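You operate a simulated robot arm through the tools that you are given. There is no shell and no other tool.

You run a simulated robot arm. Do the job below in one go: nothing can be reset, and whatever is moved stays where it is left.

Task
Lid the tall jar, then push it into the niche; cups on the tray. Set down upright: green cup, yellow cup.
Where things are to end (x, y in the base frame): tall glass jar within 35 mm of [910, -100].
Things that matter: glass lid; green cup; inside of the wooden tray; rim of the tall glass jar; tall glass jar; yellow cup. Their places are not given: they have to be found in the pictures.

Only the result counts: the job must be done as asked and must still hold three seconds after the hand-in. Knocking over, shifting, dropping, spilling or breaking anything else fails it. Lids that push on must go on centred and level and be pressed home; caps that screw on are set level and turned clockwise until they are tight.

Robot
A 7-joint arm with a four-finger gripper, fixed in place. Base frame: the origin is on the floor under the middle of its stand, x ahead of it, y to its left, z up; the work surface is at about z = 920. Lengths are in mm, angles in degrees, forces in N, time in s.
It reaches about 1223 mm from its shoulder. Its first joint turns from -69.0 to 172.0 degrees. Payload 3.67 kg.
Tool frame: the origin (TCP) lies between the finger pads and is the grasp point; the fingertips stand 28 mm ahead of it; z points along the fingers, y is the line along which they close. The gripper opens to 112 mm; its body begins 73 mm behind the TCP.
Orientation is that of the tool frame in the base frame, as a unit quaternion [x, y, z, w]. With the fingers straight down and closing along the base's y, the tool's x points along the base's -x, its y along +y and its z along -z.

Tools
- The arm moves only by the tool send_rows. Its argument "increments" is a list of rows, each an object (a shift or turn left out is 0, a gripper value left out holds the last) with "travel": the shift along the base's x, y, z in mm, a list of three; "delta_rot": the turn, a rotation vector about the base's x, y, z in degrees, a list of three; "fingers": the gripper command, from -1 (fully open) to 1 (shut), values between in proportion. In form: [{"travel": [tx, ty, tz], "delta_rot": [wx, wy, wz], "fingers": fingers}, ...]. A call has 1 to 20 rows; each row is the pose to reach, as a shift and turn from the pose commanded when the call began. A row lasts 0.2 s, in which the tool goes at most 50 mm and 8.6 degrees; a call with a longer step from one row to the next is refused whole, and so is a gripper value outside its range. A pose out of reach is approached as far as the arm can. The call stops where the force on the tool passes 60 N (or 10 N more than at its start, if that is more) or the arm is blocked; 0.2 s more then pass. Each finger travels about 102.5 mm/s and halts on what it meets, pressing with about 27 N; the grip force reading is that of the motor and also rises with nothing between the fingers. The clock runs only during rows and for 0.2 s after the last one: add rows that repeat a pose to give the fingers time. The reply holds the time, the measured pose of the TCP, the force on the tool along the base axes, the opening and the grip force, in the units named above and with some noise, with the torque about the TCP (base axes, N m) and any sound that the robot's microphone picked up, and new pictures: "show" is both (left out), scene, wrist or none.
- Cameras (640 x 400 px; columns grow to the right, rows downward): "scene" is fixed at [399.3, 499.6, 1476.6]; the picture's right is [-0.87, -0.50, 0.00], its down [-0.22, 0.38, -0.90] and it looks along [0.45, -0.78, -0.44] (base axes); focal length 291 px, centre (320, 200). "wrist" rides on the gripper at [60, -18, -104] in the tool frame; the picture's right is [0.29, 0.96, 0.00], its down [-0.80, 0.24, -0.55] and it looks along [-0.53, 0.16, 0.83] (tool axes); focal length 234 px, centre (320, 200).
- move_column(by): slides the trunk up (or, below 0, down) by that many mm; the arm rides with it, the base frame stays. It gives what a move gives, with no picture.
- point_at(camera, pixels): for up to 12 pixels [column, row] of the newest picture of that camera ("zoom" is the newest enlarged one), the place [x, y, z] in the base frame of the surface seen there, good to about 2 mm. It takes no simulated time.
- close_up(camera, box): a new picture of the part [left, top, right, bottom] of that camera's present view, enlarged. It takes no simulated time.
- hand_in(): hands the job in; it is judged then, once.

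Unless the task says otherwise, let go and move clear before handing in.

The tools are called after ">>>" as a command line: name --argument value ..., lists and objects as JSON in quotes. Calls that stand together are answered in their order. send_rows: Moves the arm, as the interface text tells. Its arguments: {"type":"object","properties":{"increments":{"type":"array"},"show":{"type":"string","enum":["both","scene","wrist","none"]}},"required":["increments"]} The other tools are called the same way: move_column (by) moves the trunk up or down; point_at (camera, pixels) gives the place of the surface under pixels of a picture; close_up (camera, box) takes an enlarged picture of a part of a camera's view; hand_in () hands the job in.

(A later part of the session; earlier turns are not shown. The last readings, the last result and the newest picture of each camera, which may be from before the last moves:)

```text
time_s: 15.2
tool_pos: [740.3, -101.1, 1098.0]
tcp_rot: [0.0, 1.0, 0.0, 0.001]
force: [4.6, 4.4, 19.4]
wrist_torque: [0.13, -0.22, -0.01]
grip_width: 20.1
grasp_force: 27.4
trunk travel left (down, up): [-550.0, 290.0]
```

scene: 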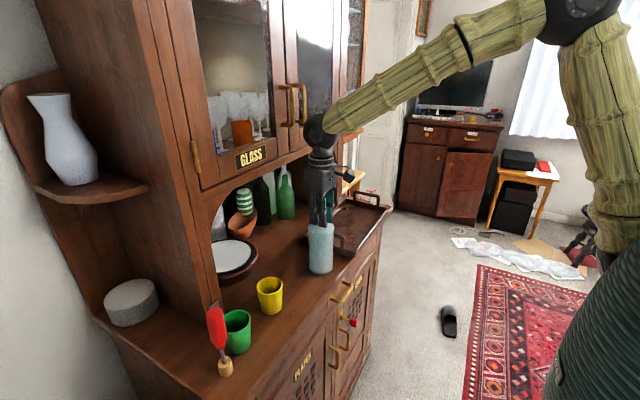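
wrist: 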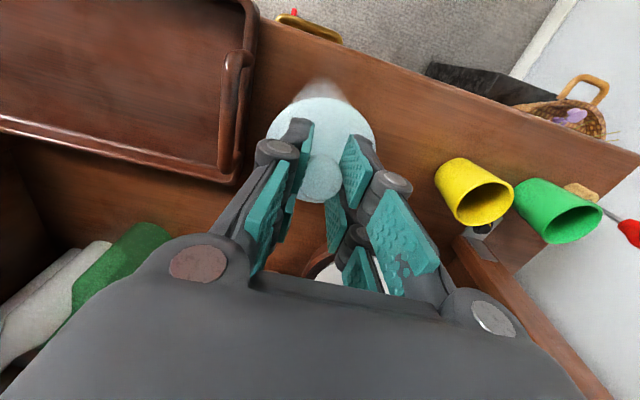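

Contact now: 19 N vertical with about 4.5 N sideways toward +x,+y, suggesting a small offset. I'll look closely before pressing more.

>>> send_rows --increments '[{"travel": [0.6, 0.6, 0]}, {"travel": [0.6, 0.6, 0]}]'

>>> close_up --camera "scene" --box '[295, 210, 345, 250]'

>>> close_up --camera "wrist" --box '[240, 70, 400, 210]'

```text
time_s: 15.8
tool_pos: [739.9, -100.3, 1097.4]
tcp_rot: [0.0, 1.0, -0.001, 0.001]
force: [1.2, 1.8, 17.1]
wrist_torque: [-0.05, 0.13, -0.04]
grip_width: 19.7
grasp_force: 27.4
trunk travel left (down, up): [-550.0, 290.0]
```

scene: 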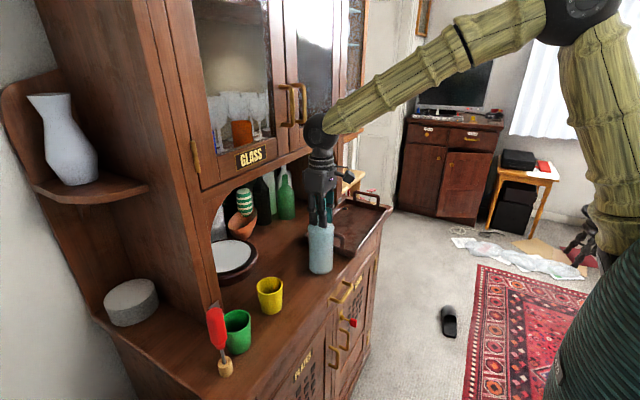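
wrist: 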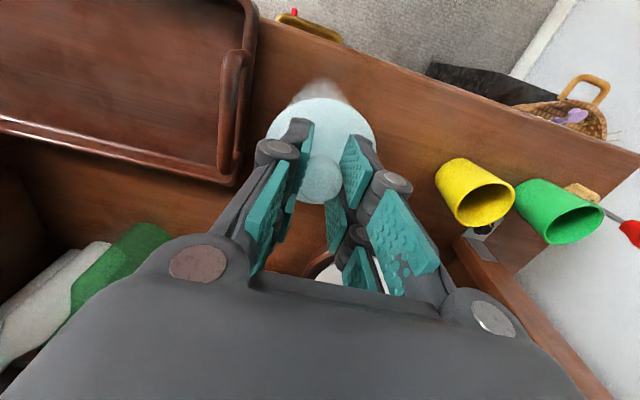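

```text
10.00 times, centred on (320, 230) of scene
```

zoom: 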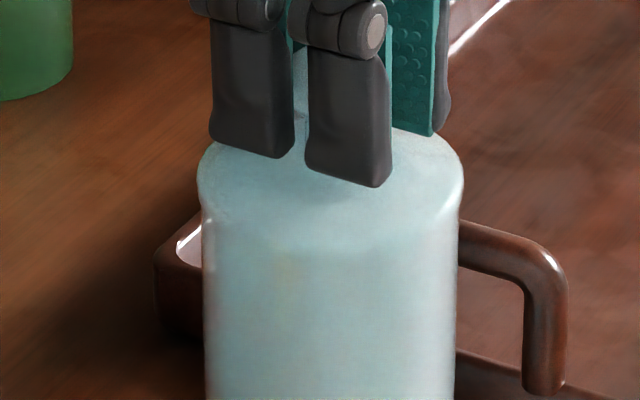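

```text
2.86 times, centred on (320, 140) of wrist
```

zoom: 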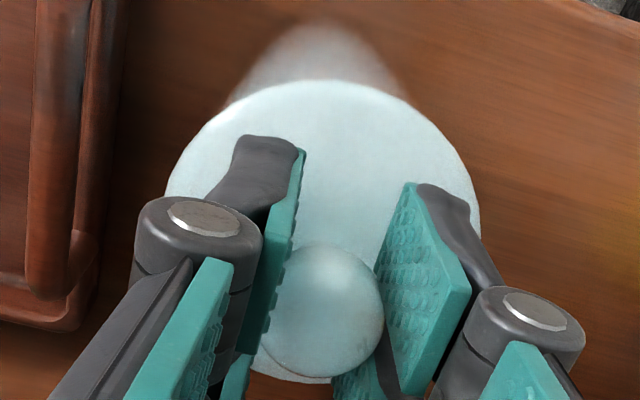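

The sideways force dropped and the lid looks level and centred. I'll press further down in small steps and listen for a click or a rise in stiffness.

>>> send_rows --increments '[{"travel": [0, 0, -0.8]}, {"travel": [0, 0, -1.5]}, {"travel": [0, 0, -1.5]}]' --show "none"

>>> send_rows --increments '[{"travel": [0, 0, -0.8]}, {"travel": [0, 0, -1.5]}, {"travel": [0, 0, -1.5]}]' --show "none"

```text
time_s: 16.6
tool_pos: [740.5, -99.9, 1094.9]
tcp_rot: [0.001, 1.0, 0.001, 0.001]
force: [-0.8, -0.8, 18.0]
wrist_torque: [-0.09, -0.04, 0.02]
grip_width: 19.9
grasp_force: 27.0
trunk travel left (down, up): [-550.0, 290.0]
```

```text
time_s: 17.4
tool_pos: [741.5, -98.9, 1092.9]
tcp_rot: [0.001, 1.0, 0.0, 0.0]
force: [0.3, -5.5, 18.1]
wrist_torque: [-0.17, -0.04, 0.0]
grip_width: 19.8
grasp_force: 27.1
trunk travel left (down, up): [-550.0, 290.0]
```

The force stays at 18 N while z drops, so either the lid is pushing in or the fingers are slipping on the knob. I'll look.

>>> send_rows --increments '[{"travel": [0, 0, 0]}]'

>>> close_up --camera "scene" --box '[295, 210, 345, 250]'

>>> close_up --camera "wrist" --box '[240, 70, 400, 210]'

```text
time_s: 17.8
tool_pos: [740.4, -99.8, 1093.8]
tcp_rot: [0.0, 1.0, 0.0, 0.001]
force: [1.1, -5.1, 17.8]
wrist_torque: [-0.26, -0.1, -0.01]
grip_width: 20.1
grasp_force: 27.0
trunk travel left (down, up): [-550.0, 290.0]
```

scene: 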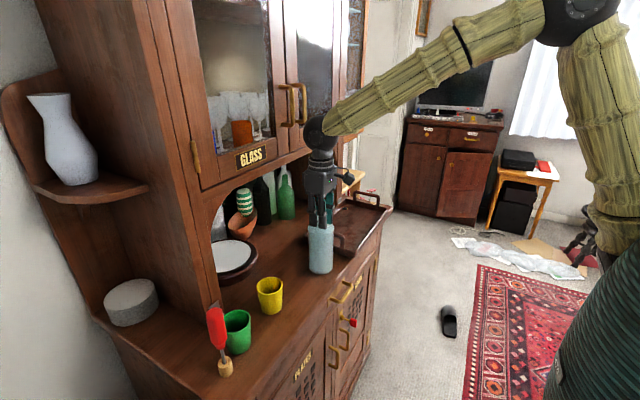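
wrist: 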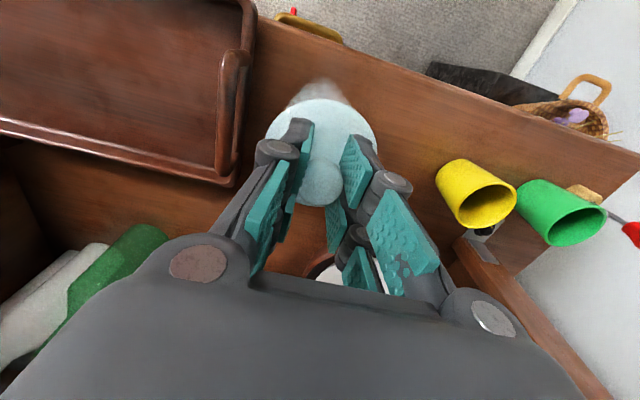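

```text
10.00 times, centred on (320, 230) of scene
```

zoom: 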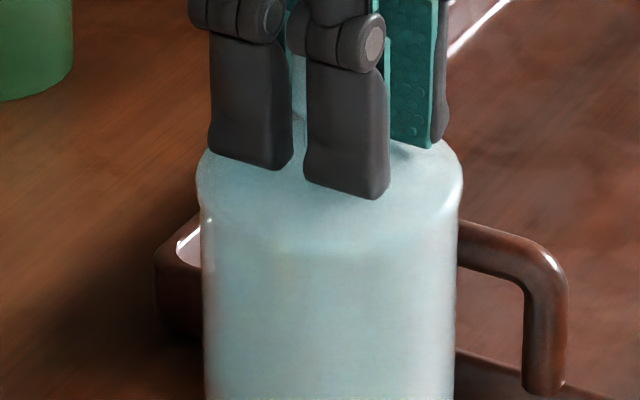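

```text
2.86 times, centred on (320, 140) of wrist
```

zoom: 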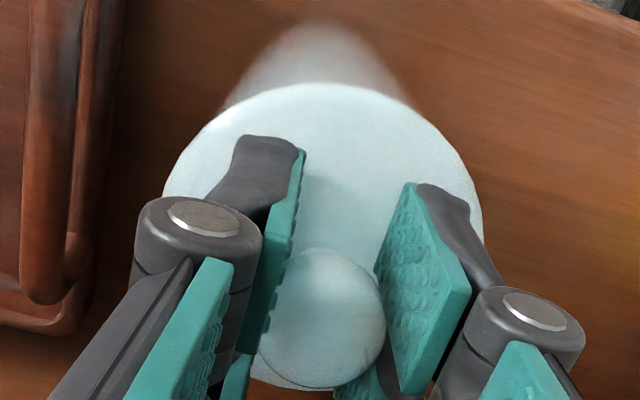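

The fingers slid down the knob (tips ~4 mm lower while the lid stayed put). I'll ease off, open and rise clear, then inspect the lid's seating before pressing from above with closed fingers.

>>> send_rows --increments '[{"travel": [0, 0, 3]}, {"travel": [0, 0, 4]}, {"travel": [0, 0, 4], "fingers": 0.5}, {"travel": [0, 0, 4], "fingers": 0.18}, {"travel": [0, 0, 4], "fingers": 0.18}, {"travel": [0, 0, 34]}, {"travel": [0, 0, 74]}, {"travel": [0, 0, 110]}, {"travel": [0, 0, 110]}]'

>>> close_up --camera "scene" --box '[290, 200, 350, 250]'

>>> close_up --camera "wrist" --box '[230, 30, 410, 180]'

```text
time_s: 19.8
tool_pos: [740.1, -98.3, 1204.6]
tcp_rot: [0.0, 1.0, 0.0, 0.0]
force: [-0.1, 0.5, -0.6]
wrist_torque: [-0.02, 0.03, -0.01]
grip_width: 46.2
grasp_force: 0.1
trunk travel left (down, up): [-550.0, 290.0]
```

scene: 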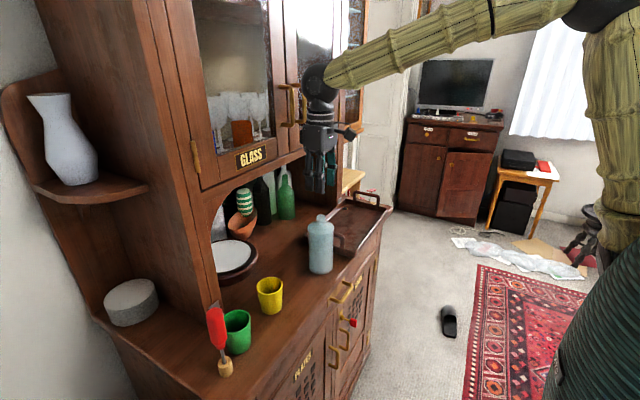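
wrist: 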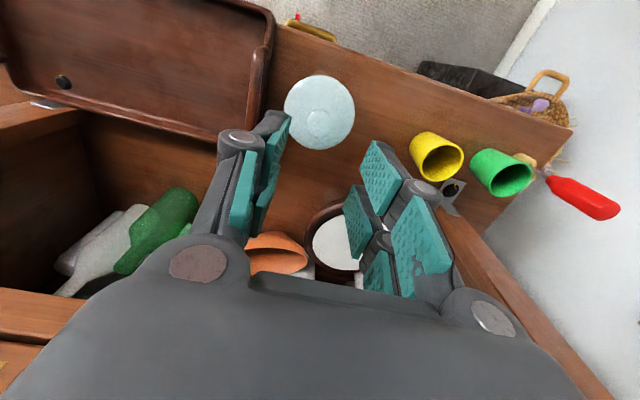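

```text
8.00 times, centred on (320, 225) of scene
```

zoom: 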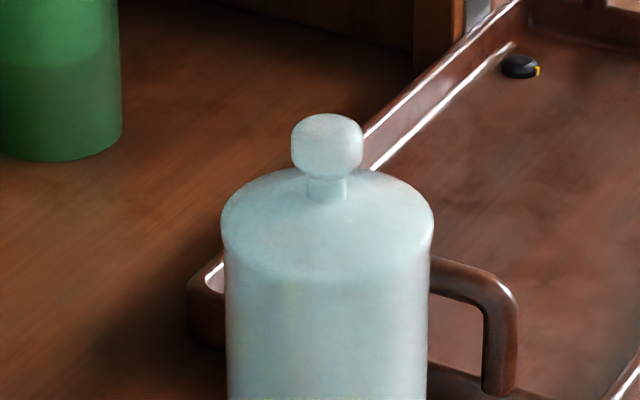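

```text
2.67 times, centred on (320, 105) of wrist
```

zoom: 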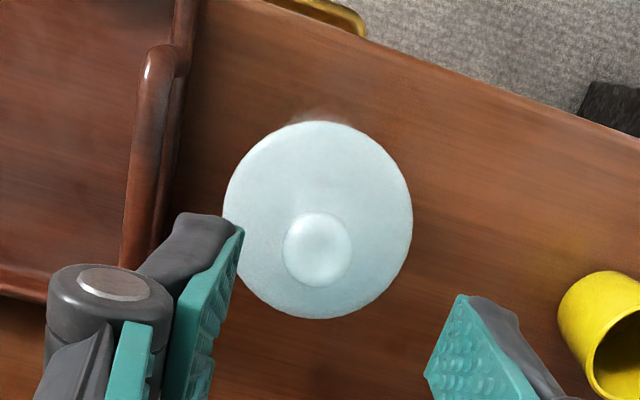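

The lid sits level and centred on the jar (zoom edges 220–434 over jar 226–428). I'll measure the lid and knob heights before pressing from above.

>>> point_at --camera "zoom" --pixels '[[318, 250], [300, 240], [335, 240], [318, 270], [318, 230], [230, 220], [408, 220], [318, 128], [318, 314], [260, 160], [380, 160], [270, 240]]'

>>> close_up --camera "scene" --box '[290, 200, 350, 250]'

```text
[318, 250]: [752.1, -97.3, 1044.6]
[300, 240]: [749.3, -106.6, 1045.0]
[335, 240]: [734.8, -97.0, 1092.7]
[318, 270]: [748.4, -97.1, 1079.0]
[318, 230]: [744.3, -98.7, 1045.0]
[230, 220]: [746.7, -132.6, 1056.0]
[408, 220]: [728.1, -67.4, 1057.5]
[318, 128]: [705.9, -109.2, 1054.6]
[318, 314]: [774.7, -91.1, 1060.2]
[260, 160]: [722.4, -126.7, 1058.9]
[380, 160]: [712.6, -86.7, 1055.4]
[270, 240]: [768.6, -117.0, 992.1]
```

```text
8.00 times, centred on (320, 225) of scene
```

zoom: 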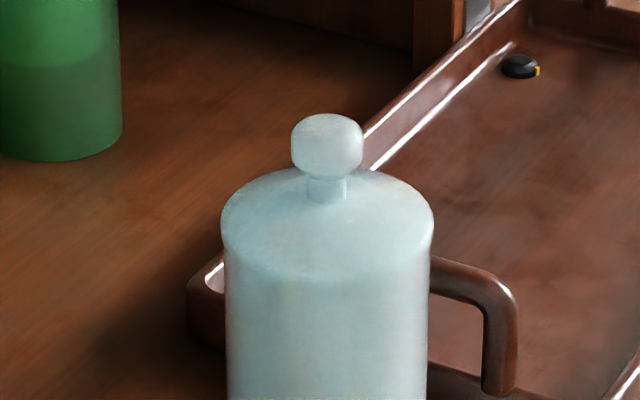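

The flange is at about z 1057 and the plug bottom at about 1045, so it is nearly or fully home. I'll close the fingers and press straight down on the knob top (z≈1095) to make sure.

>>> send_rows --increments '[{"travel": [-0.5, 0, -10], "fingers": 1.0}, {"travel": [-0.5, 0, -30], "fingers": 1.0}, {"travel": [-0.5, 0, -50], "fingers": 1.0}, {"travel": [-0.5, 0, -65], "fingers": 1.0}, {"travel": [-0.5, 0, -74], "fingers": 1.0}, {"travel": [-0.5, 0, -74], "fingers": 1.0}]'

>>> close_up --camera "scene" --box '[285, 180, 355, 250]'

>>> close_up --camera "wrist" --box '[230, 50, 410, 200]'

```text
time_s: 21.2
tool_pos: [740.0, -99.5, 1128.5]
tcp_rot: [0.001, 1.0, 0.0, 0.0]
force: [-0.1, 0.9, 0.2]
wrist_torque: [0.03, 0.0, 0.01]
grip_width: 0.0
grasp_force: 27.1
trunk travel left (down, up): [-550.0, 290.0]
```

scene: 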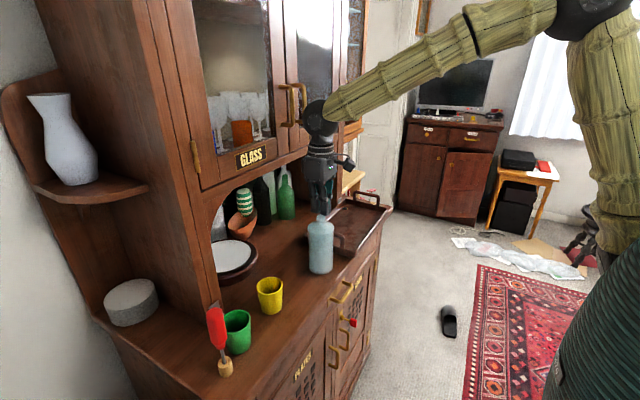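
wrist: 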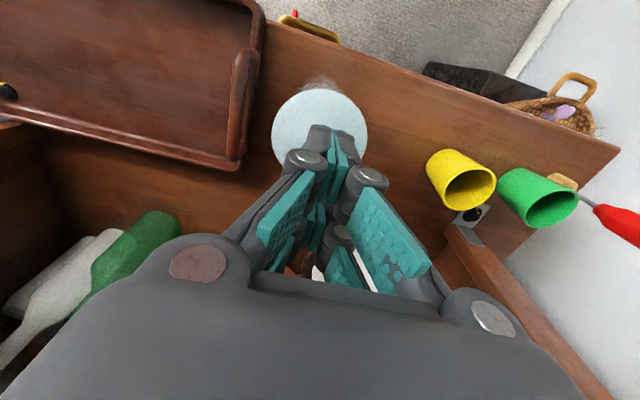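

```text
5.71 times, centred on (320, 215) of scene
```

zoom: 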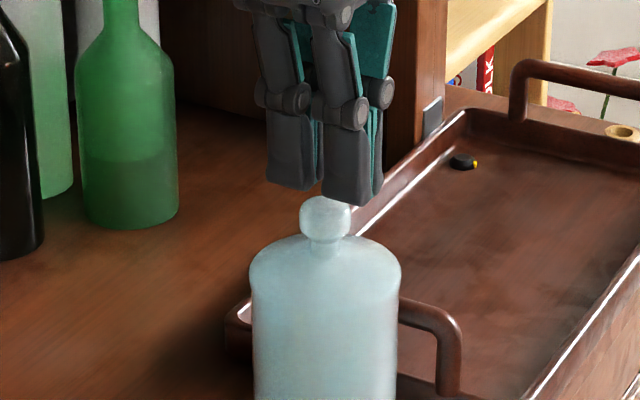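

```text
2.67 times, centred on (320, 125) of wrist
```

zoom: 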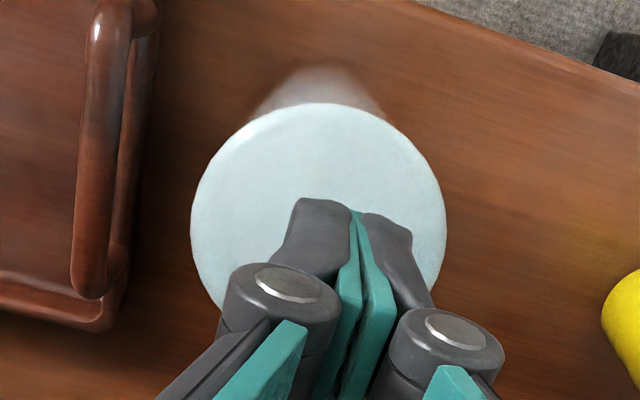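

The closed fingertips sit right over the knob. I press down in small steps.

>>> send_rows --increments '[{"travel": [0, 0, -2]}, {"travel": [0, 0, -4]}, {"travel": [0, 0, -5]}, {"travel": [0, 0, -5]}]' --show "none"

>>> send_rows --increments '[{"travel": [0, 0, -1]}, {"travel": [0, 0, -2]}, {"travel": [0, 0, -2]}]' --show "none"

```text
time_s: 22.2
tool_pos: [741.2, -100.0, 1125.0]
tcp_rot: [0.002, 1.0, 0.0, 0.0]
force: [-0.4, -0.2, 0.6]
wrist_torque: [-0.03, -0.01, -0.03]
grip_width: 0.1
grasp_force: 26.7
trunk travel left (down, up): [-550.0, 290.0]
```

```text
time_s: 23.0
tool_pos: [741.8, -99.3, 1122.2]
tcp_rot: [0.0, 1.0, 0.0, 0.0]
force: [0.3, -0.3, 0.5]
wrist_torque: [-0.03, 0.02, -0.01]
grip_width: 0.0
grasp_force: 27.2
trunk travel left (down, up): [-550.0, 290.0]
```

>>> send_rows --increments '[{"travel": [0, 0, -1]}, {"travel": [0, 0, -2]}, {"travel": [0, 0, -2]}]' --show "none"

>>> send_rows --increments '[{"travel": [0, 0, -1]}, {"travel": [0, 0, -2]}, {"travel": [0, 0, -2]}]' --show "scene"

>>> close_up --camera "scene" --box '[290, 190, 350, 250]'

```text
time_s: 23.8
tool_pos: [741.2, -99.7, 1120.5]
tcp_rot: [0.0, 1.0, 0.0, 0.0]
force: [-0.8, -0.2, 1.1]
wrist_torque: [0.03, 0.0, 0.01]
grip_width: 0.0
grasp_force: 26.8
trunk travel left (down, up): [-550.0, 290.0]
```

```text
time_s: 24.6
tool_pos: [740.3, -99.8, 1121.0]
tcp_rot: [0.001, 1.0, 0.0, 0.002]
force: [2.3, -0.8, 13.9]
wrist_torque: [-0.03, -0.07, 0.04]
grip_width: 6.1
grasp_force: 27.2
trunk travel left (down, up): [-550.0, 290.0]
```

scene: 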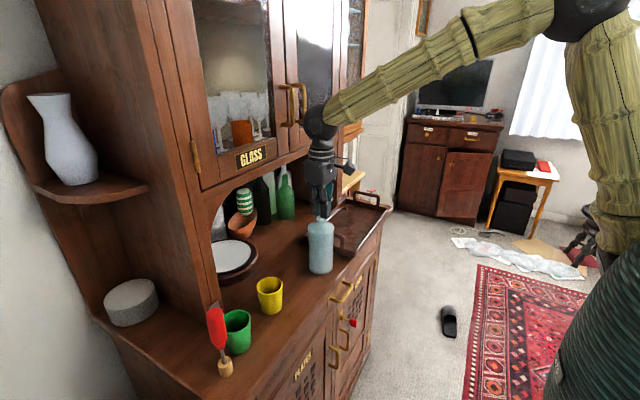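

```text
6.67 times, centred on (320, 220) of scene
```

zoom: 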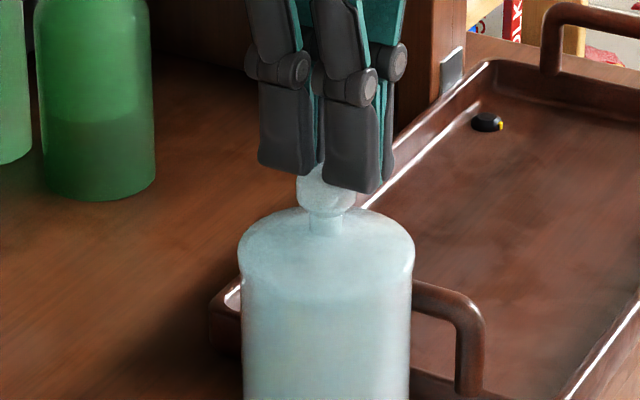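

The rounded fingertips are wedging open on the knob (grip 6.1 mm), so that is a poor press. I'll instead rise, open to about 30 mm around the knob, and press with all four tips on the lid's dome.

>>> send_rows --increments '[{"travel": [0, 0, 8], "fingers": 1.0}, {"travel": [0, 0, 14], "fingers": 0.46}, {"travel": [0, 0, 14], "fingers": 0.46}, {"travel": [-0.5, 0, 4], "fingers": 0.46}, {"travel": [-0.5, 0, -8], "fingers": 0.46}, {"travel": [-0.5, 0, -16], "fingers": 0.46}, {"travel": [-0.5, 0, -20], "fingers": 0.46}, {"travel": [-0.5, 0, -20], "fingers": 0.46}]'

>>> close_up --camera "scene" --box '[290, 190, 350, 250]'

>>> close_up --camera "wrist" --box '[230, 60, 410, 210]'

```text
time_s: 26.4
tool_pos: [741.0, -99.9, 1097.9]
tcp_rot: [0.0, 1.0, 0.0, 0.0]
force: [0.3, 0.5, 0.7]
wrist_torque: [-0.02, 0.0, 0.01]
grip_width: 30.5
grasp_force: 0.0
trunk travel left (down, up): [-550.0, 290.0]
```

scene: 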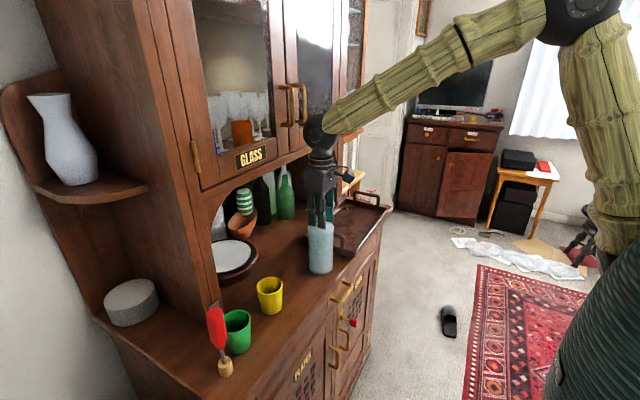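
wrist: 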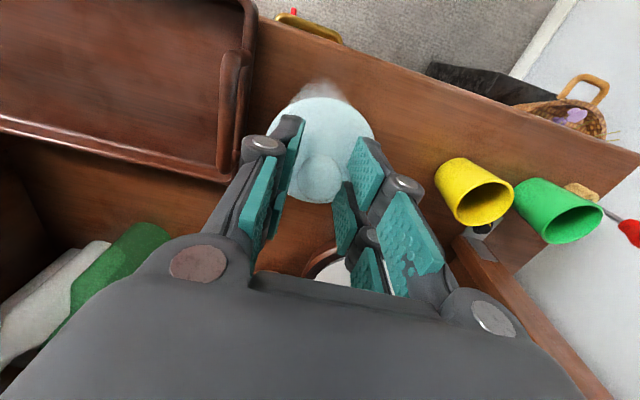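

```text
6.67 times, centred on (320, 220) of scene
```

zoom: 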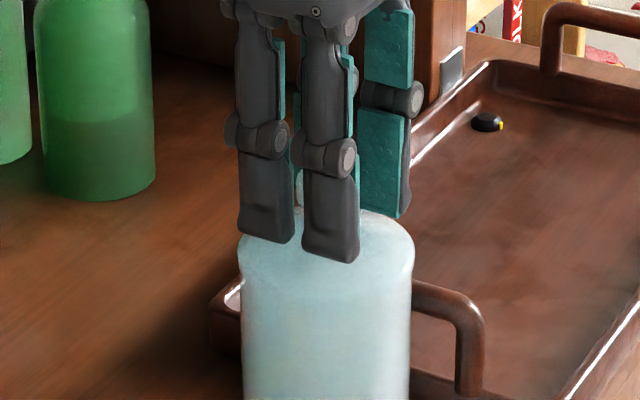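

```text
2.67 times, centred on (320, 135) of wrist
```

zoom: 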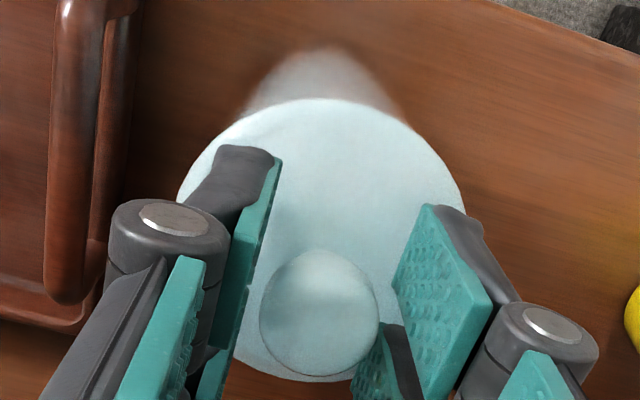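

Four fingertips straddle the knob, just above the dome, without force. I press down in small steps.

>>> send_rows --increments '[{"travel": [0, 0, -2]}, {"travel": [0, 0, -4]}, {"travel": [0, 0, -4]}]' --show "none"

>>> send_rows --increments '[{"travel": [0, 0, -1]}, {"travel": [0, 0, -2]}, {"travel": [0, 0, -2]}]' --show "none"

>>> send_rows --increments '[{"travel": [0, 0, -1]}, {"travel": [0, 0, -2]}, {"travel": [0, 0, -2]}]' --show "none"

```text
time_s: 27.2
tool_pos: [740.0, -99.3, 1095.5]
tcp_rot: [0.001, 1.0, 0.0, 0.0]
force: [0.7, -0.3, -0.5]
wrist_torque: [0.01, 0.0, -0.01]
grip_width: 30.3
grasp_force: 0.1
trunk travel left (down, up): [-550.0, 290.0]
```

```text
time_s: 28.0
tool_pos: [739.6, -99.2, 1092.6]
tcp_rot: [0.001, 1.0, 0.0, 0.0]
force: [-0.3, -0.3, 0.5]
wrist_torque: [0.03, -0.03, 0.0]
grip_width: 30.1
grasp_force: 0.1
trunk travel left (down, up): [-550.0, 290.0]
```

```text
time_s: 28.8
tool_pos: [740.6, -98.9, 1091.4]
tcp_rot: [0.0, 1.0, -0.001, -0.001]
force: [0.2, 0.1, 0.0]
wrist_torque: [0.01, 0.0, 0.02]
grip_width: 30.3
grasp_force: 0.1
trunk travel left (down, up): [-550.0, 290.0]
```

>>> send_rows --increments '[{"travel": [0, 0, -1]}, {"travel": [0, 0, -2]}, {"travel": [0, 0, -2]}]' --show "none"

>>> send_rows --increments '[{"travel": [0, 0, -1]}, {"travel": [0, 0, -2]}, {"travel": [0, 0, -2]}]' --show "none"

>>> send_rows --increments '[{"travel": [0, 0, -1]}, {"travel": [0, 0, -2]}, {"travel": [0, 0, -2]}]' --show "both"

>>> close_up --camera "scene" --box '[290, 190, 350, 250]'

```text
time_s: 29.6
tool_pos: [740.1, -99.1, 1091.4]
tcp_rot: [0.001, 1.0, 0.0, 0.001]
force: [5.1, -2.6, 23.4]
wrist_torque: [-0.23, -0.12, 0.06]
grip_width: 30.7
grasp_force: 0.0
trunk travel left (down, up): [-550.0, 290.0]
```

```text
time_s: 30.4
tool_pos: [739.1, -100.5, 1091.2]
tcp_rot: [0.001, 1.0, 0.0, 0.004]
force: [10.3, -2.1, 50.4]
wrist_torque: [-0.22, -0.24, 0.04]
grip_width: 32.2
grasp_force: 1.2
trunk travel left (down, up): [-550.0, 290.0]
```

```text
time_s: 30.9
tool_pos: [741.0, -100.4, 1090.8]
tcp_rot: [0.002, 1.0, 0.001, 0.006]
force: [0.0, -2.4, 28.4]
wrist_torque: [-0.1, 0.29, 0.02]
grip_width: 20.7
grasp_force: 27.3
trunk travel left (down, up): [-550.0, 290.0]
stopped in row 2: the force on the tool passed its limit at 63 N (the readings are from after the stop); the commanded pose is now the measured one
```

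scene: 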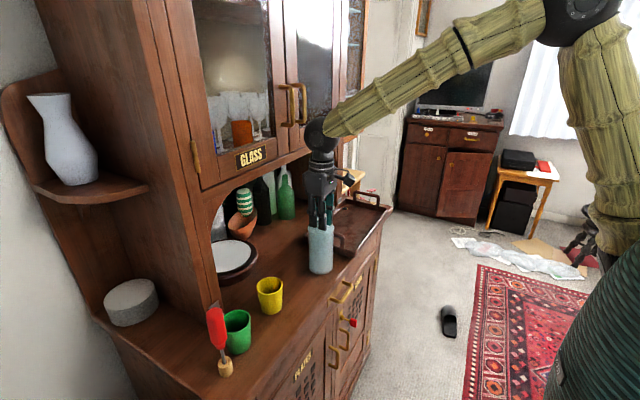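
wrist: 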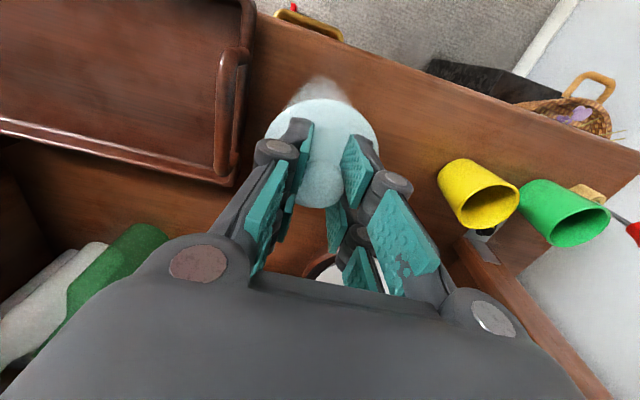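

```text
6.67 times, centred on (320, 220) of scene
```

zoom: 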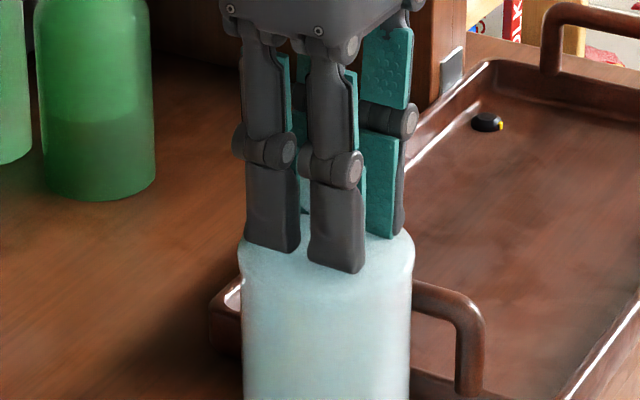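

The press reached over 60 N with almost no further travel, so the lid is firmly home. I'll relieve the force, open the fingers, and rise to inspect.

>>> send_rows --increments '[{"travel": [0, 0, 1], "fingers": 0.3}, {"travel": [0, 0, 2], "fingers": 0.1}, {"travel": [0, 0, 3], "fingers": 0.1}, {"travel": [0, 0, 3], "fingers": 0.1}, {"travel": [0, 0, 25], "fingers": 0.1}, {"travel": [0, 0, 60], "fingers": 0.1}, {"travel": [0, 0, 100], "fingers": 0.1}, {"travel": [0, 0, 140], "fingers": 0.1}, {"travel": [0, 0, 140], "fingers": 0.1}]'

>>> close_up --camera "scene" --box '[290, 200, 350, 290]'

>>> close_up --camera "wrist" --box '[230, 30, 410, 180]'

```text
time_s: 32.9
tool_pos: [742.2, -98.5, 1225.8]
tcp_rot: [0.0, 1.0, -0.001, 0.002]
force: [-1.2, 0.0, 1.0]
wrist_torque: [0.03, 0.01, -0.02]
grip_width: 50.4
grasp_force: 0.0
trunk travel left (down, up): [-550.0, 290.0]
```

scene: 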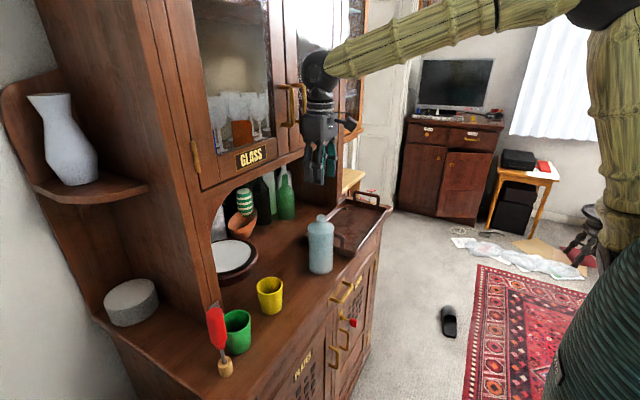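
wrist: 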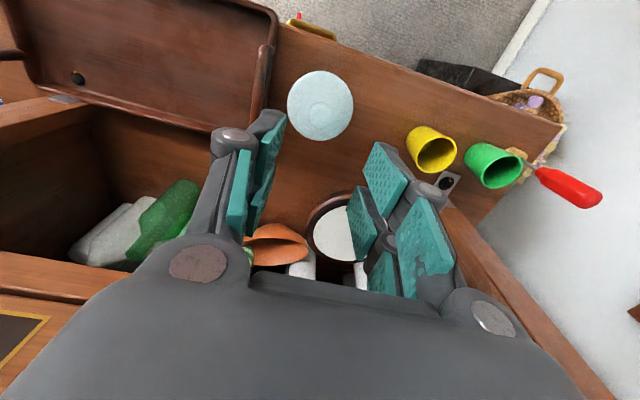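

```text
4.44 times, centred on (320, 245) of scene
```

zoom: 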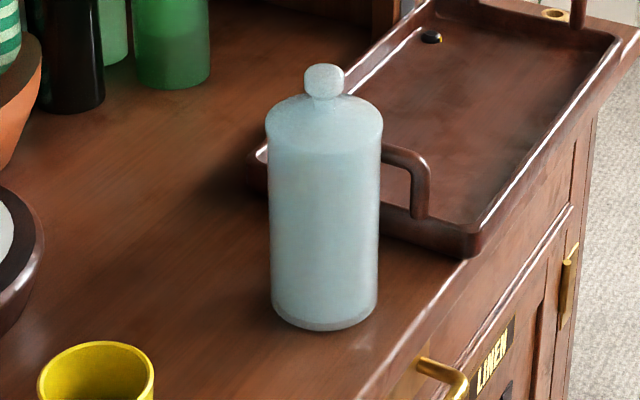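

```text
2.67 times, centred on (320, 105) of wrist
```

zoom: 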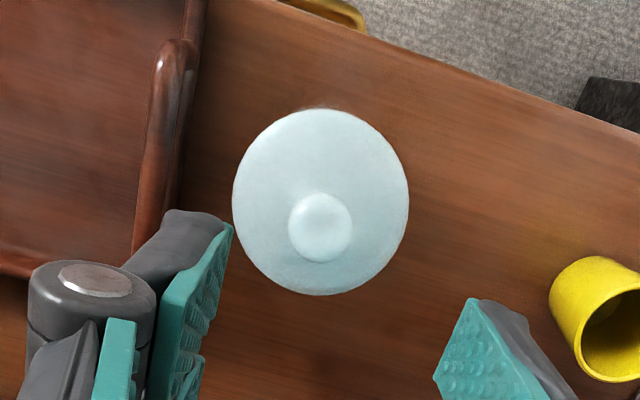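

The lid is on and looks level. I'll verify its heights around the edge and the knob.

>>> point_at --camera "zoom" --pixels '[[238, 200], [405, 200], [320, 115], [320, 288], [265, 140], [380, 140], [262, 265], [380, 262], [320, 225], [300, 225], [340, 225], [320, 250]]'

>>> point_at --camera "scene" --pixels '[[320, 218], [321, 217], [316, 219], [310, 228], [331, 228], [321, 233], [320, 245], [320, 271], [312, 250], [330, 250]]'

```text
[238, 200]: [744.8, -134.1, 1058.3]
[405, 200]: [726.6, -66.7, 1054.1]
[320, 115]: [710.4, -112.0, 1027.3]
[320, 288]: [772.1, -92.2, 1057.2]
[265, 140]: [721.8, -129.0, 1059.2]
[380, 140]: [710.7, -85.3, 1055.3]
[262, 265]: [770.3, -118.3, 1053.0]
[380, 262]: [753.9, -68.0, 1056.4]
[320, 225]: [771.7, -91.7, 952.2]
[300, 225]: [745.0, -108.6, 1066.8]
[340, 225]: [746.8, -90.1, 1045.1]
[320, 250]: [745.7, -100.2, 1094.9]
```

```text
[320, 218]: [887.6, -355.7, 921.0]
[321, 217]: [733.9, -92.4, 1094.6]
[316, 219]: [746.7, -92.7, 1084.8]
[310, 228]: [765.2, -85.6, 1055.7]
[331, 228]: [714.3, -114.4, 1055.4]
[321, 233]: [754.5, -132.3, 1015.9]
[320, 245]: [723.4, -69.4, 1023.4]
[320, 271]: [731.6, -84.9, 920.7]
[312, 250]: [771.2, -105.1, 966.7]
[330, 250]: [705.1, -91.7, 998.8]
```

Edge heights are 1053–1059 all round and the knob top is about 1095, so the lid is level and seated. Now I back away toward the robot, tilt the hand 30° so the fingertips lead toward +x, with a 40 mm finger spread to cradle the jar.

>>> send_rows --increments '[{"travel": [-30, -1, 0], "fingers": 0.28}, {"travel": [-65, -1, 0], "delta_rot": [0, -5, 0]}, {"travel": [-95, -1, -15], "delta_rot": [0, -12, 0]}, {"travel": [-115, -1, -40], "delta_rot": [0, -19, 0]}, {"travel": [-125, -1, -75], "delta_rot": [0, -26, 0]}, {"travel": [-125, -1, -110], "delta_rot": [0, -30, 0]}, {"travel": [-125, -1, -110], "delta_rot": [0, -30, 0]}]'

```text
time_s: 34.5
tool_pos: [617.6, -99.9, 1117.6]
tcp_rot: [0.0, 0.965, 0.002, 0.261]
force: [-0.5, -0.8, -0.1]
wrist_torque: [0.02, -0.02, 0.01]
grip_width: 40.4
grasp_force: 0.0
trunk travel left (down, up): [-550.0, 290.0]
```

scene: 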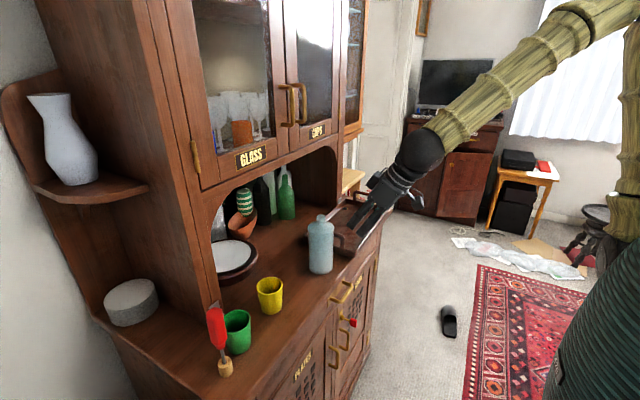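
wrist: 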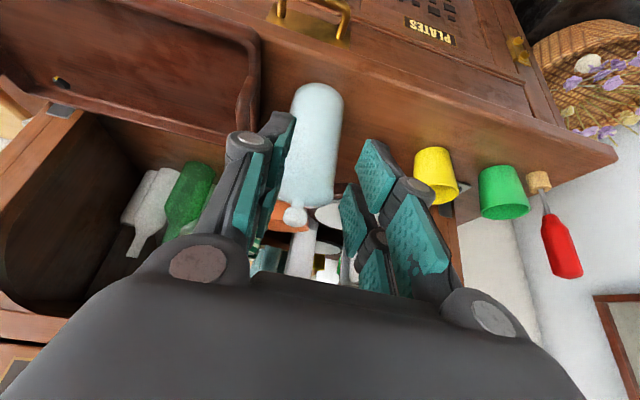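

The hand is tilted 30° with fingers leading toward the jar. I'll check the counter edge and drawer handle positions before descending in front of the jar.

>>> point_at --camera "scene" --pixels '[[343, 291], [356, 282], [338, 297], [330, 285], [345, 262], [350, 256], [310, 300], [335, 272]]'

>>> send_rows --increments '[{"travel": [5, 0, -40]}, {"travel": [10, 0, -80]}, {"travel": [15, 0, -115]}, {"travel": [18, 0, -135]}, {"travel": [18, 0, -135]}]'

>>> close_up --camera "scene" --box '[290, 190, 420, 300]'

```text
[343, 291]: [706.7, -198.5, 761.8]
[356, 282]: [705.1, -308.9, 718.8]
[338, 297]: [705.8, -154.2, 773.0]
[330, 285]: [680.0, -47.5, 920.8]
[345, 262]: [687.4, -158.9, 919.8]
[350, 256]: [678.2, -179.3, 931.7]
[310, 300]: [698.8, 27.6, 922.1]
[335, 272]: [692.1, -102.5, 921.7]
```

```text
time_s: 35.7
tool_pos: [634.1, -98.2, 983.5]
tcp_rot: [0.001, 0.965, 0.001, 0.261]
force: [0.4, 1.1, -0.2]
wrist_torque: [0.03, -0.02, 0.01]
grip_width: 40.2
grasp_force: 0.1
trunk travel left (down, up): [-550.0, 290.0]
```

scene: 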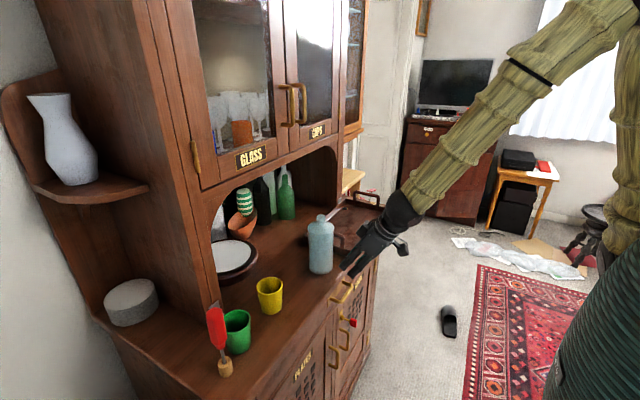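
wrist: 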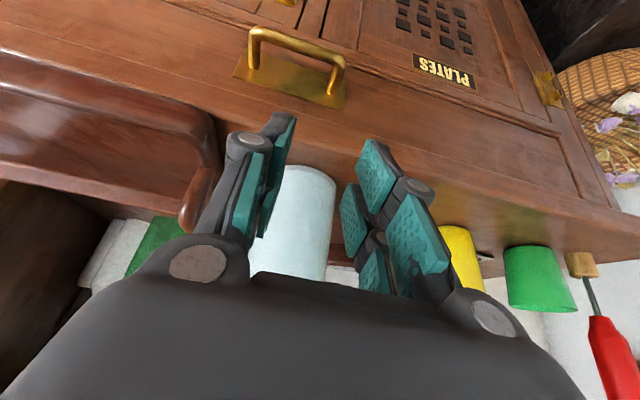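

```text
3.64 times, centred on (355, 245) of scene
```

zoom: 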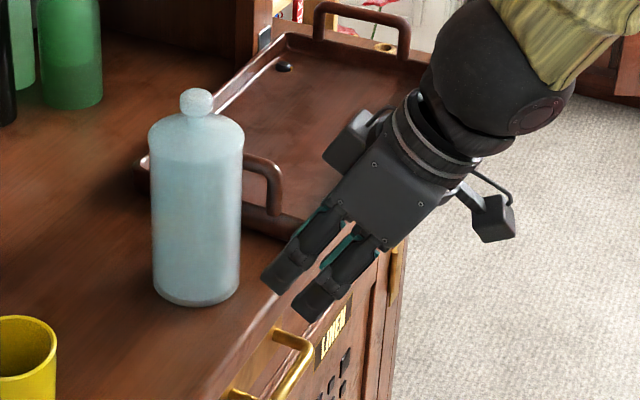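

Fingers are in front of the jar, pointing at its lower half. I'll lower to z≈966 and creep forward until just short of contact (jar's near face at x≈704).

>>> send_rows --increments '[{"travel": [0, -1, -9]}, {"travel": [5, -1, -17]}, {"travel": [15, -1, -17]}, {"travel": [22, -1, -17]}, {"travel": [22, -1, -17]}]'

>>> close_up --camera "scene" --box '[290, 200, 390, 300]'

>>> close_up --camera "wrist" --box '[180, 100, 460, 300]'

```text
time_s: 36.9
tool_pos: [657.1, -101.8, 966.1]
tcp_rot: [0.0, 0.965, 0.002, 0.261]
force: [0.3, 0.6, 0.0]
wrist_torque: [0.02, 0.01, -0.03]
grip_width: 40.4
grasp_force: 0.1
trunk travel left (down, up): [-550.0, 290.0]
```

scene: 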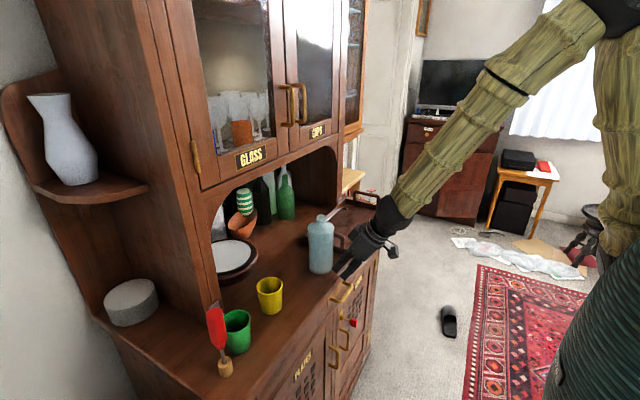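
wrist: 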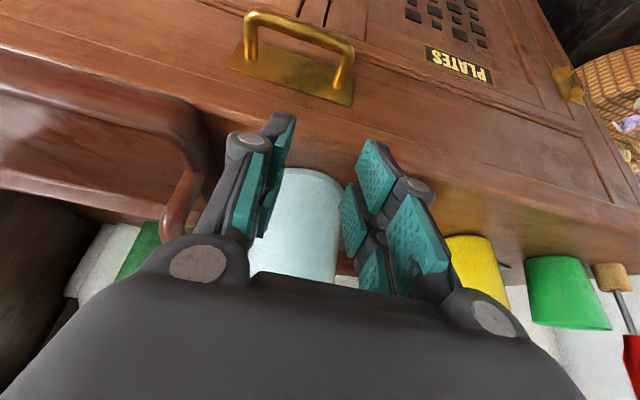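

```text
4.00 times, centred on (340, 250) of scene
```

zoom: 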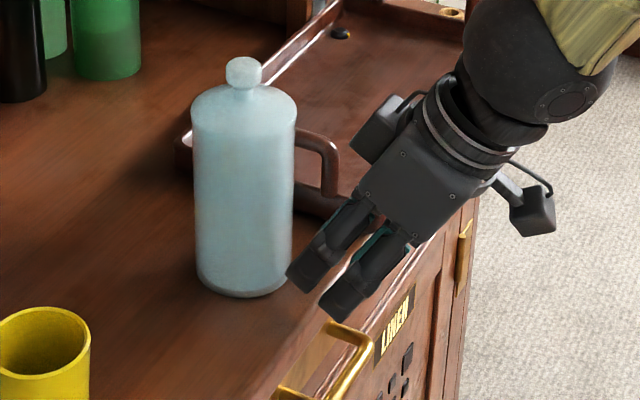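

```text
2.00 times, centred on (320, 200) of wrist
```

zoom: 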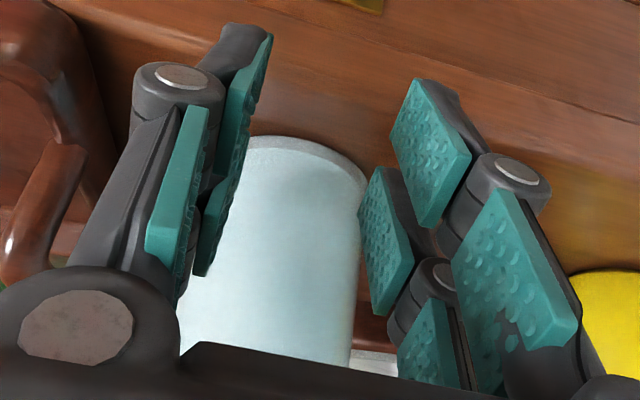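

The fingers are about 12 mm short of the jar and centred in y. I push slowly along +x for the first stretch.

>>> send_rows --increments '[{"travel": [5, 0, 0]}, {"travel": [10, 0, 0]}, {"travel": [15, 0, 0]}, {"travel": [21, 0, 0]}, {"travel": [27, 0, 0]}, {"travel": [33, 0, 0]}, {"travel": [39, 0, 0]}, {"travel": [45, 0, 0]}, {"travel": [50, 0, 0]}]'

>>> close_up --camera "scene" --box '[270, 200, 370, 300]'

```text
time_s: 38.9
tool_pos: [706.6, -102.0, 965.5]
tcp_rot: [0.0, 0.965, 0.001, 0.262]
force: [0.0, -0.3, -0.4]
wrist_torque: [-0.02, 0.0, 0.03]
grip_width: 40.6
grasp_force: 0.3
trunk travel left (down, up): [-550.0, 290.0]
```

scene: 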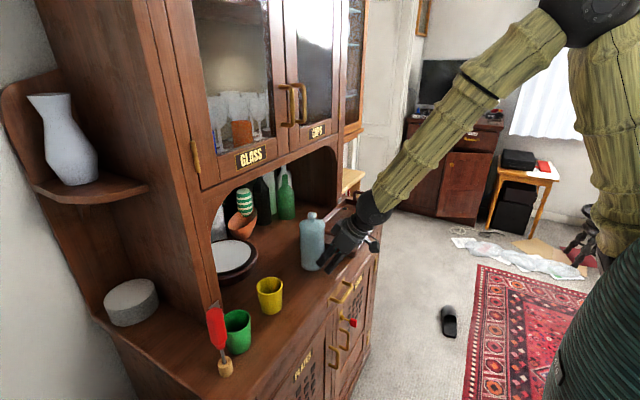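
wrist: 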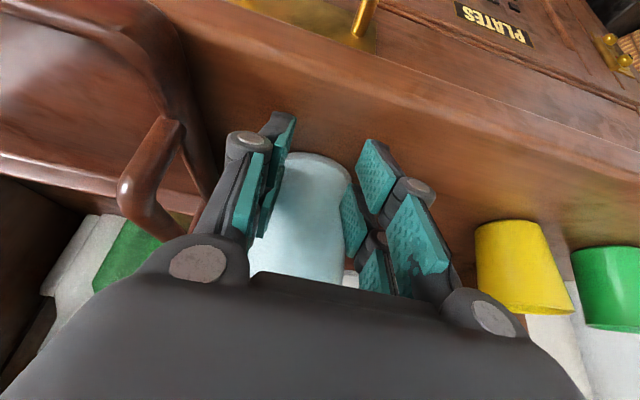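

```text
4.00 times, centred on (320, 250) of scene
```

zoom: 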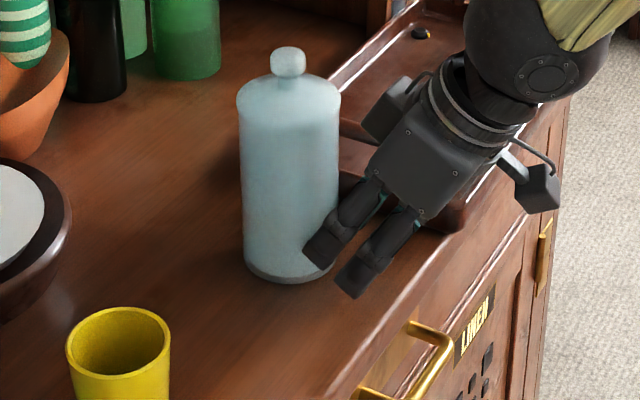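

The jar is sliding upright with the fingers. I'll measure its position now.

>>> point_at --camera "zoom" --pixels '[[241, 104], [339, 104], [288, 60], [245, 150], [335, 150], [290, 150], [290, 200], [275, 250], [290, 275], [265, 120], [315, 120]]'

>>> point_at --camera "wrist" --pixels '[[310, 170], [340, 180], [300, 200], [330, 220], [280, 230], [345, 205], [295, 165]]'

```text
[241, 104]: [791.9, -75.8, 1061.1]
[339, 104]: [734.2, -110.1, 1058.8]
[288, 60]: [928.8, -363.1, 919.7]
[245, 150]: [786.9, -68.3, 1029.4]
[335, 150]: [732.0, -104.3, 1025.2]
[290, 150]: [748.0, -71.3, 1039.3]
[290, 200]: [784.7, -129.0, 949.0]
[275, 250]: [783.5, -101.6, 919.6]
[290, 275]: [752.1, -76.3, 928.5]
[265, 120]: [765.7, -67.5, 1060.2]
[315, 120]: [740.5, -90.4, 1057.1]
```

```text
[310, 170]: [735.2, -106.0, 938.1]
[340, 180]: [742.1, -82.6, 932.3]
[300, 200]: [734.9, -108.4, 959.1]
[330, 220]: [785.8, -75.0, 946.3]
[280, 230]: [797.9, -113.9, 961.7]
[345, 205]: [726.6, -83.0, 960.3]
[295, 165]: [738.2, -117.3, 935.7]
```

The jar is now centred near (769,-99), upright, with about 140 mm left to push. Continuing halfway.

>>> send_rows --increments '[{"travel": [6, 0, 0]}, {"travel": [13, 0, 0]}, {"travel": [20, 0, 0]}, {"travel": [27, 0, 0]}, {"travel": [34, 0, 0]}, {"travel": [41, 0, 0]}, {"travel": [48, 0, 0]}, {"travel": [55, 0, 0]}, {"travel": [62, 0, 0]}, {"travel": [69, 0, 0]}, {"travel": [76, 0, 0]}, {"travel": [82, 0, 0]}, {"travel": [86, 0, 0]}]'

>>> close_up --camera "scene" --box '[240, 190, 350, 290]'

```text
time_s: 41.7
tool_pos: [792.2, -101.9, 966.0]
tcp_rot: [0.0, 0.965, 0.001, 0.261]
force: [-2.2, -0.2, 1.2]
wrist_torque: [0.0, 0.0, 0.04]
grip_width: 40.9
grasp_force: 0.5
trunk travel left (down, up): [-550.0, 290.0]
```

scene: 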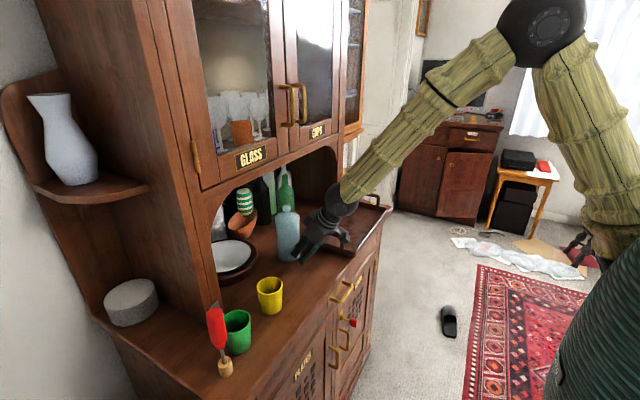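
wrist: 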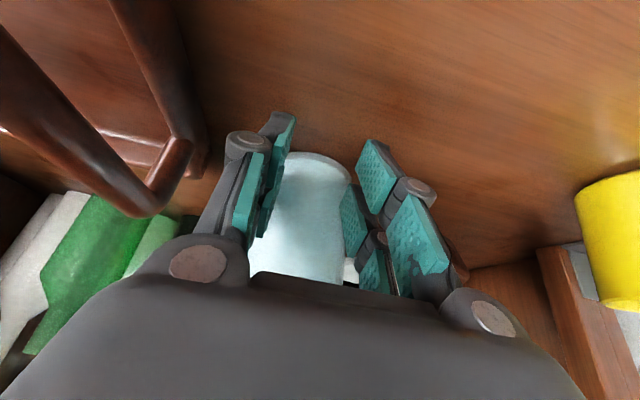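

```text
4.00 times, centred on (295, 240) of scene
```

zoom: 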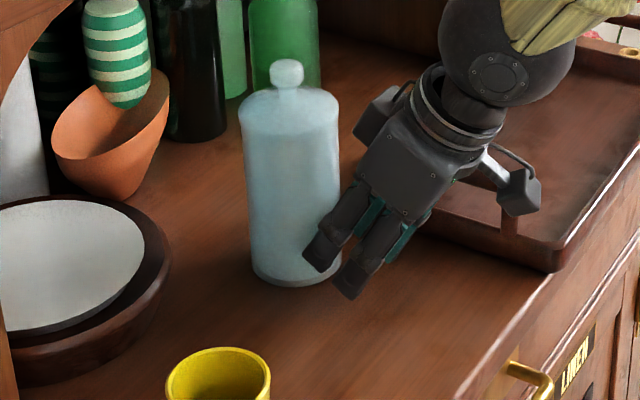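

The jar stands upright at roughly x=856, with the plate stand well to its left. I push the remaining ~53 mm.

>>> send_rows --increments '[{"travel": [6, 0, 0]}, {"travel": [13, 0, 0]}, {"travel": [20, 0, 0]}, {"travel": [27, 0, 0]}, {"travel": [34, 0, 0]}, {"travel": [41, 0, 0]}, {"travel": [47, 0, 0]}, {"travel": [51, 0, 0]}, {"travel": [53, 0, 0]}, {"travel": [53, 0, 0]}]'

>>> close_up --camera "scene" --box '[230, 180, 340, 280]'

```text
time_s: 43.9
tool_pos: [846.3, -102.4, 966.1]
tcp_rot: [0.0, 0.965, 0.001, 0.262]
force: [-1.2, 0.7, -0.7]
wrist_torque: [0.0, 0.01, -0.04]
grip_width: 40.7
grasp_force: 0.4
trunk travel left (down, up): [-550.0, 290.0]
```

scene: 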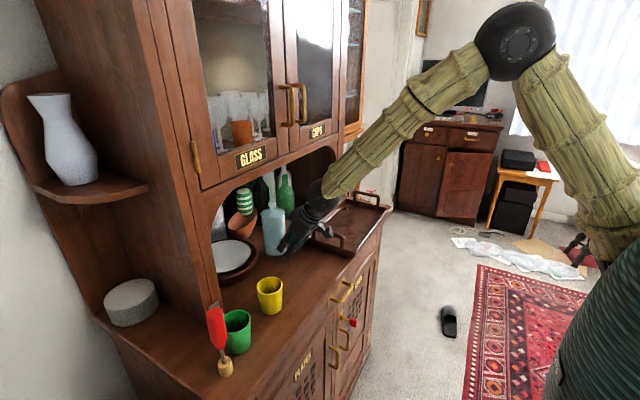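
wrist: 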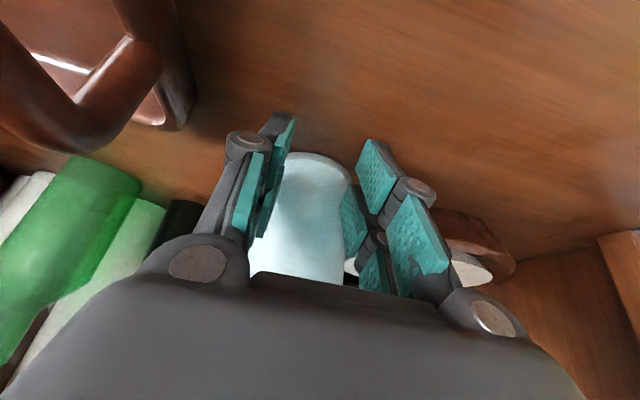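

```text
4.00 times, centred on (285, 230) of scene
```

zoom: 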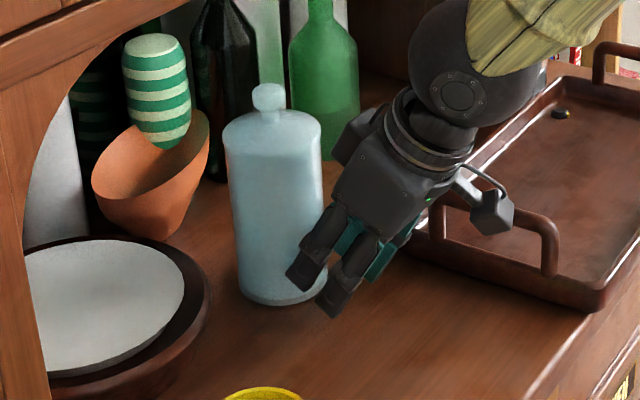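

>>> point_at --camera "zoom" --pixels '[[224, 135], [321, 135], [272, 150], [240, 200], [272, 180], [272, 296], [310, 180], [245, 285], [250, 140], [300, 140]]'

>>> point_at --camera "wrist" --pixels '[[310, 170], [340, 180], [300, 200], [330, 200], [295, 165], [345, 190]]'

```text
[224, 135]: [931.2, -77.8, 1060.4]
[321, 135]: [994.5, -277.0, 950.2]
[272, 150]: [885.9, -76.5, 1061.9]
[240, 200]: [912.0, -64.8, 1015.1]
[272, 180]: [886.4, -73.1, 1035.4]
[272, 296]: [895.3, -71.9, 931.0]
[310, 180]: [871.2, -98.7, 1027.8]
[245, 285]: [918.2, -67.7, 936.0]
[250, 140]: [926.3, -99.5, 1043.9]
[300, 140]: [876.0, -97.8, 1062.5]
```

```text
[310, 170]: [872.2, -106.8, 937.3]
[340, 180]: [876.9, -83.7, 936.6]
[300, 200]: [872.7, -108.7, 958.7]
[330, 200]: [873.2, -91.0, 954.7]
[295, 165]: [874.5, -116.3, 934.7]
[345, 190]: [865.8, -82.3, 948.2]
```

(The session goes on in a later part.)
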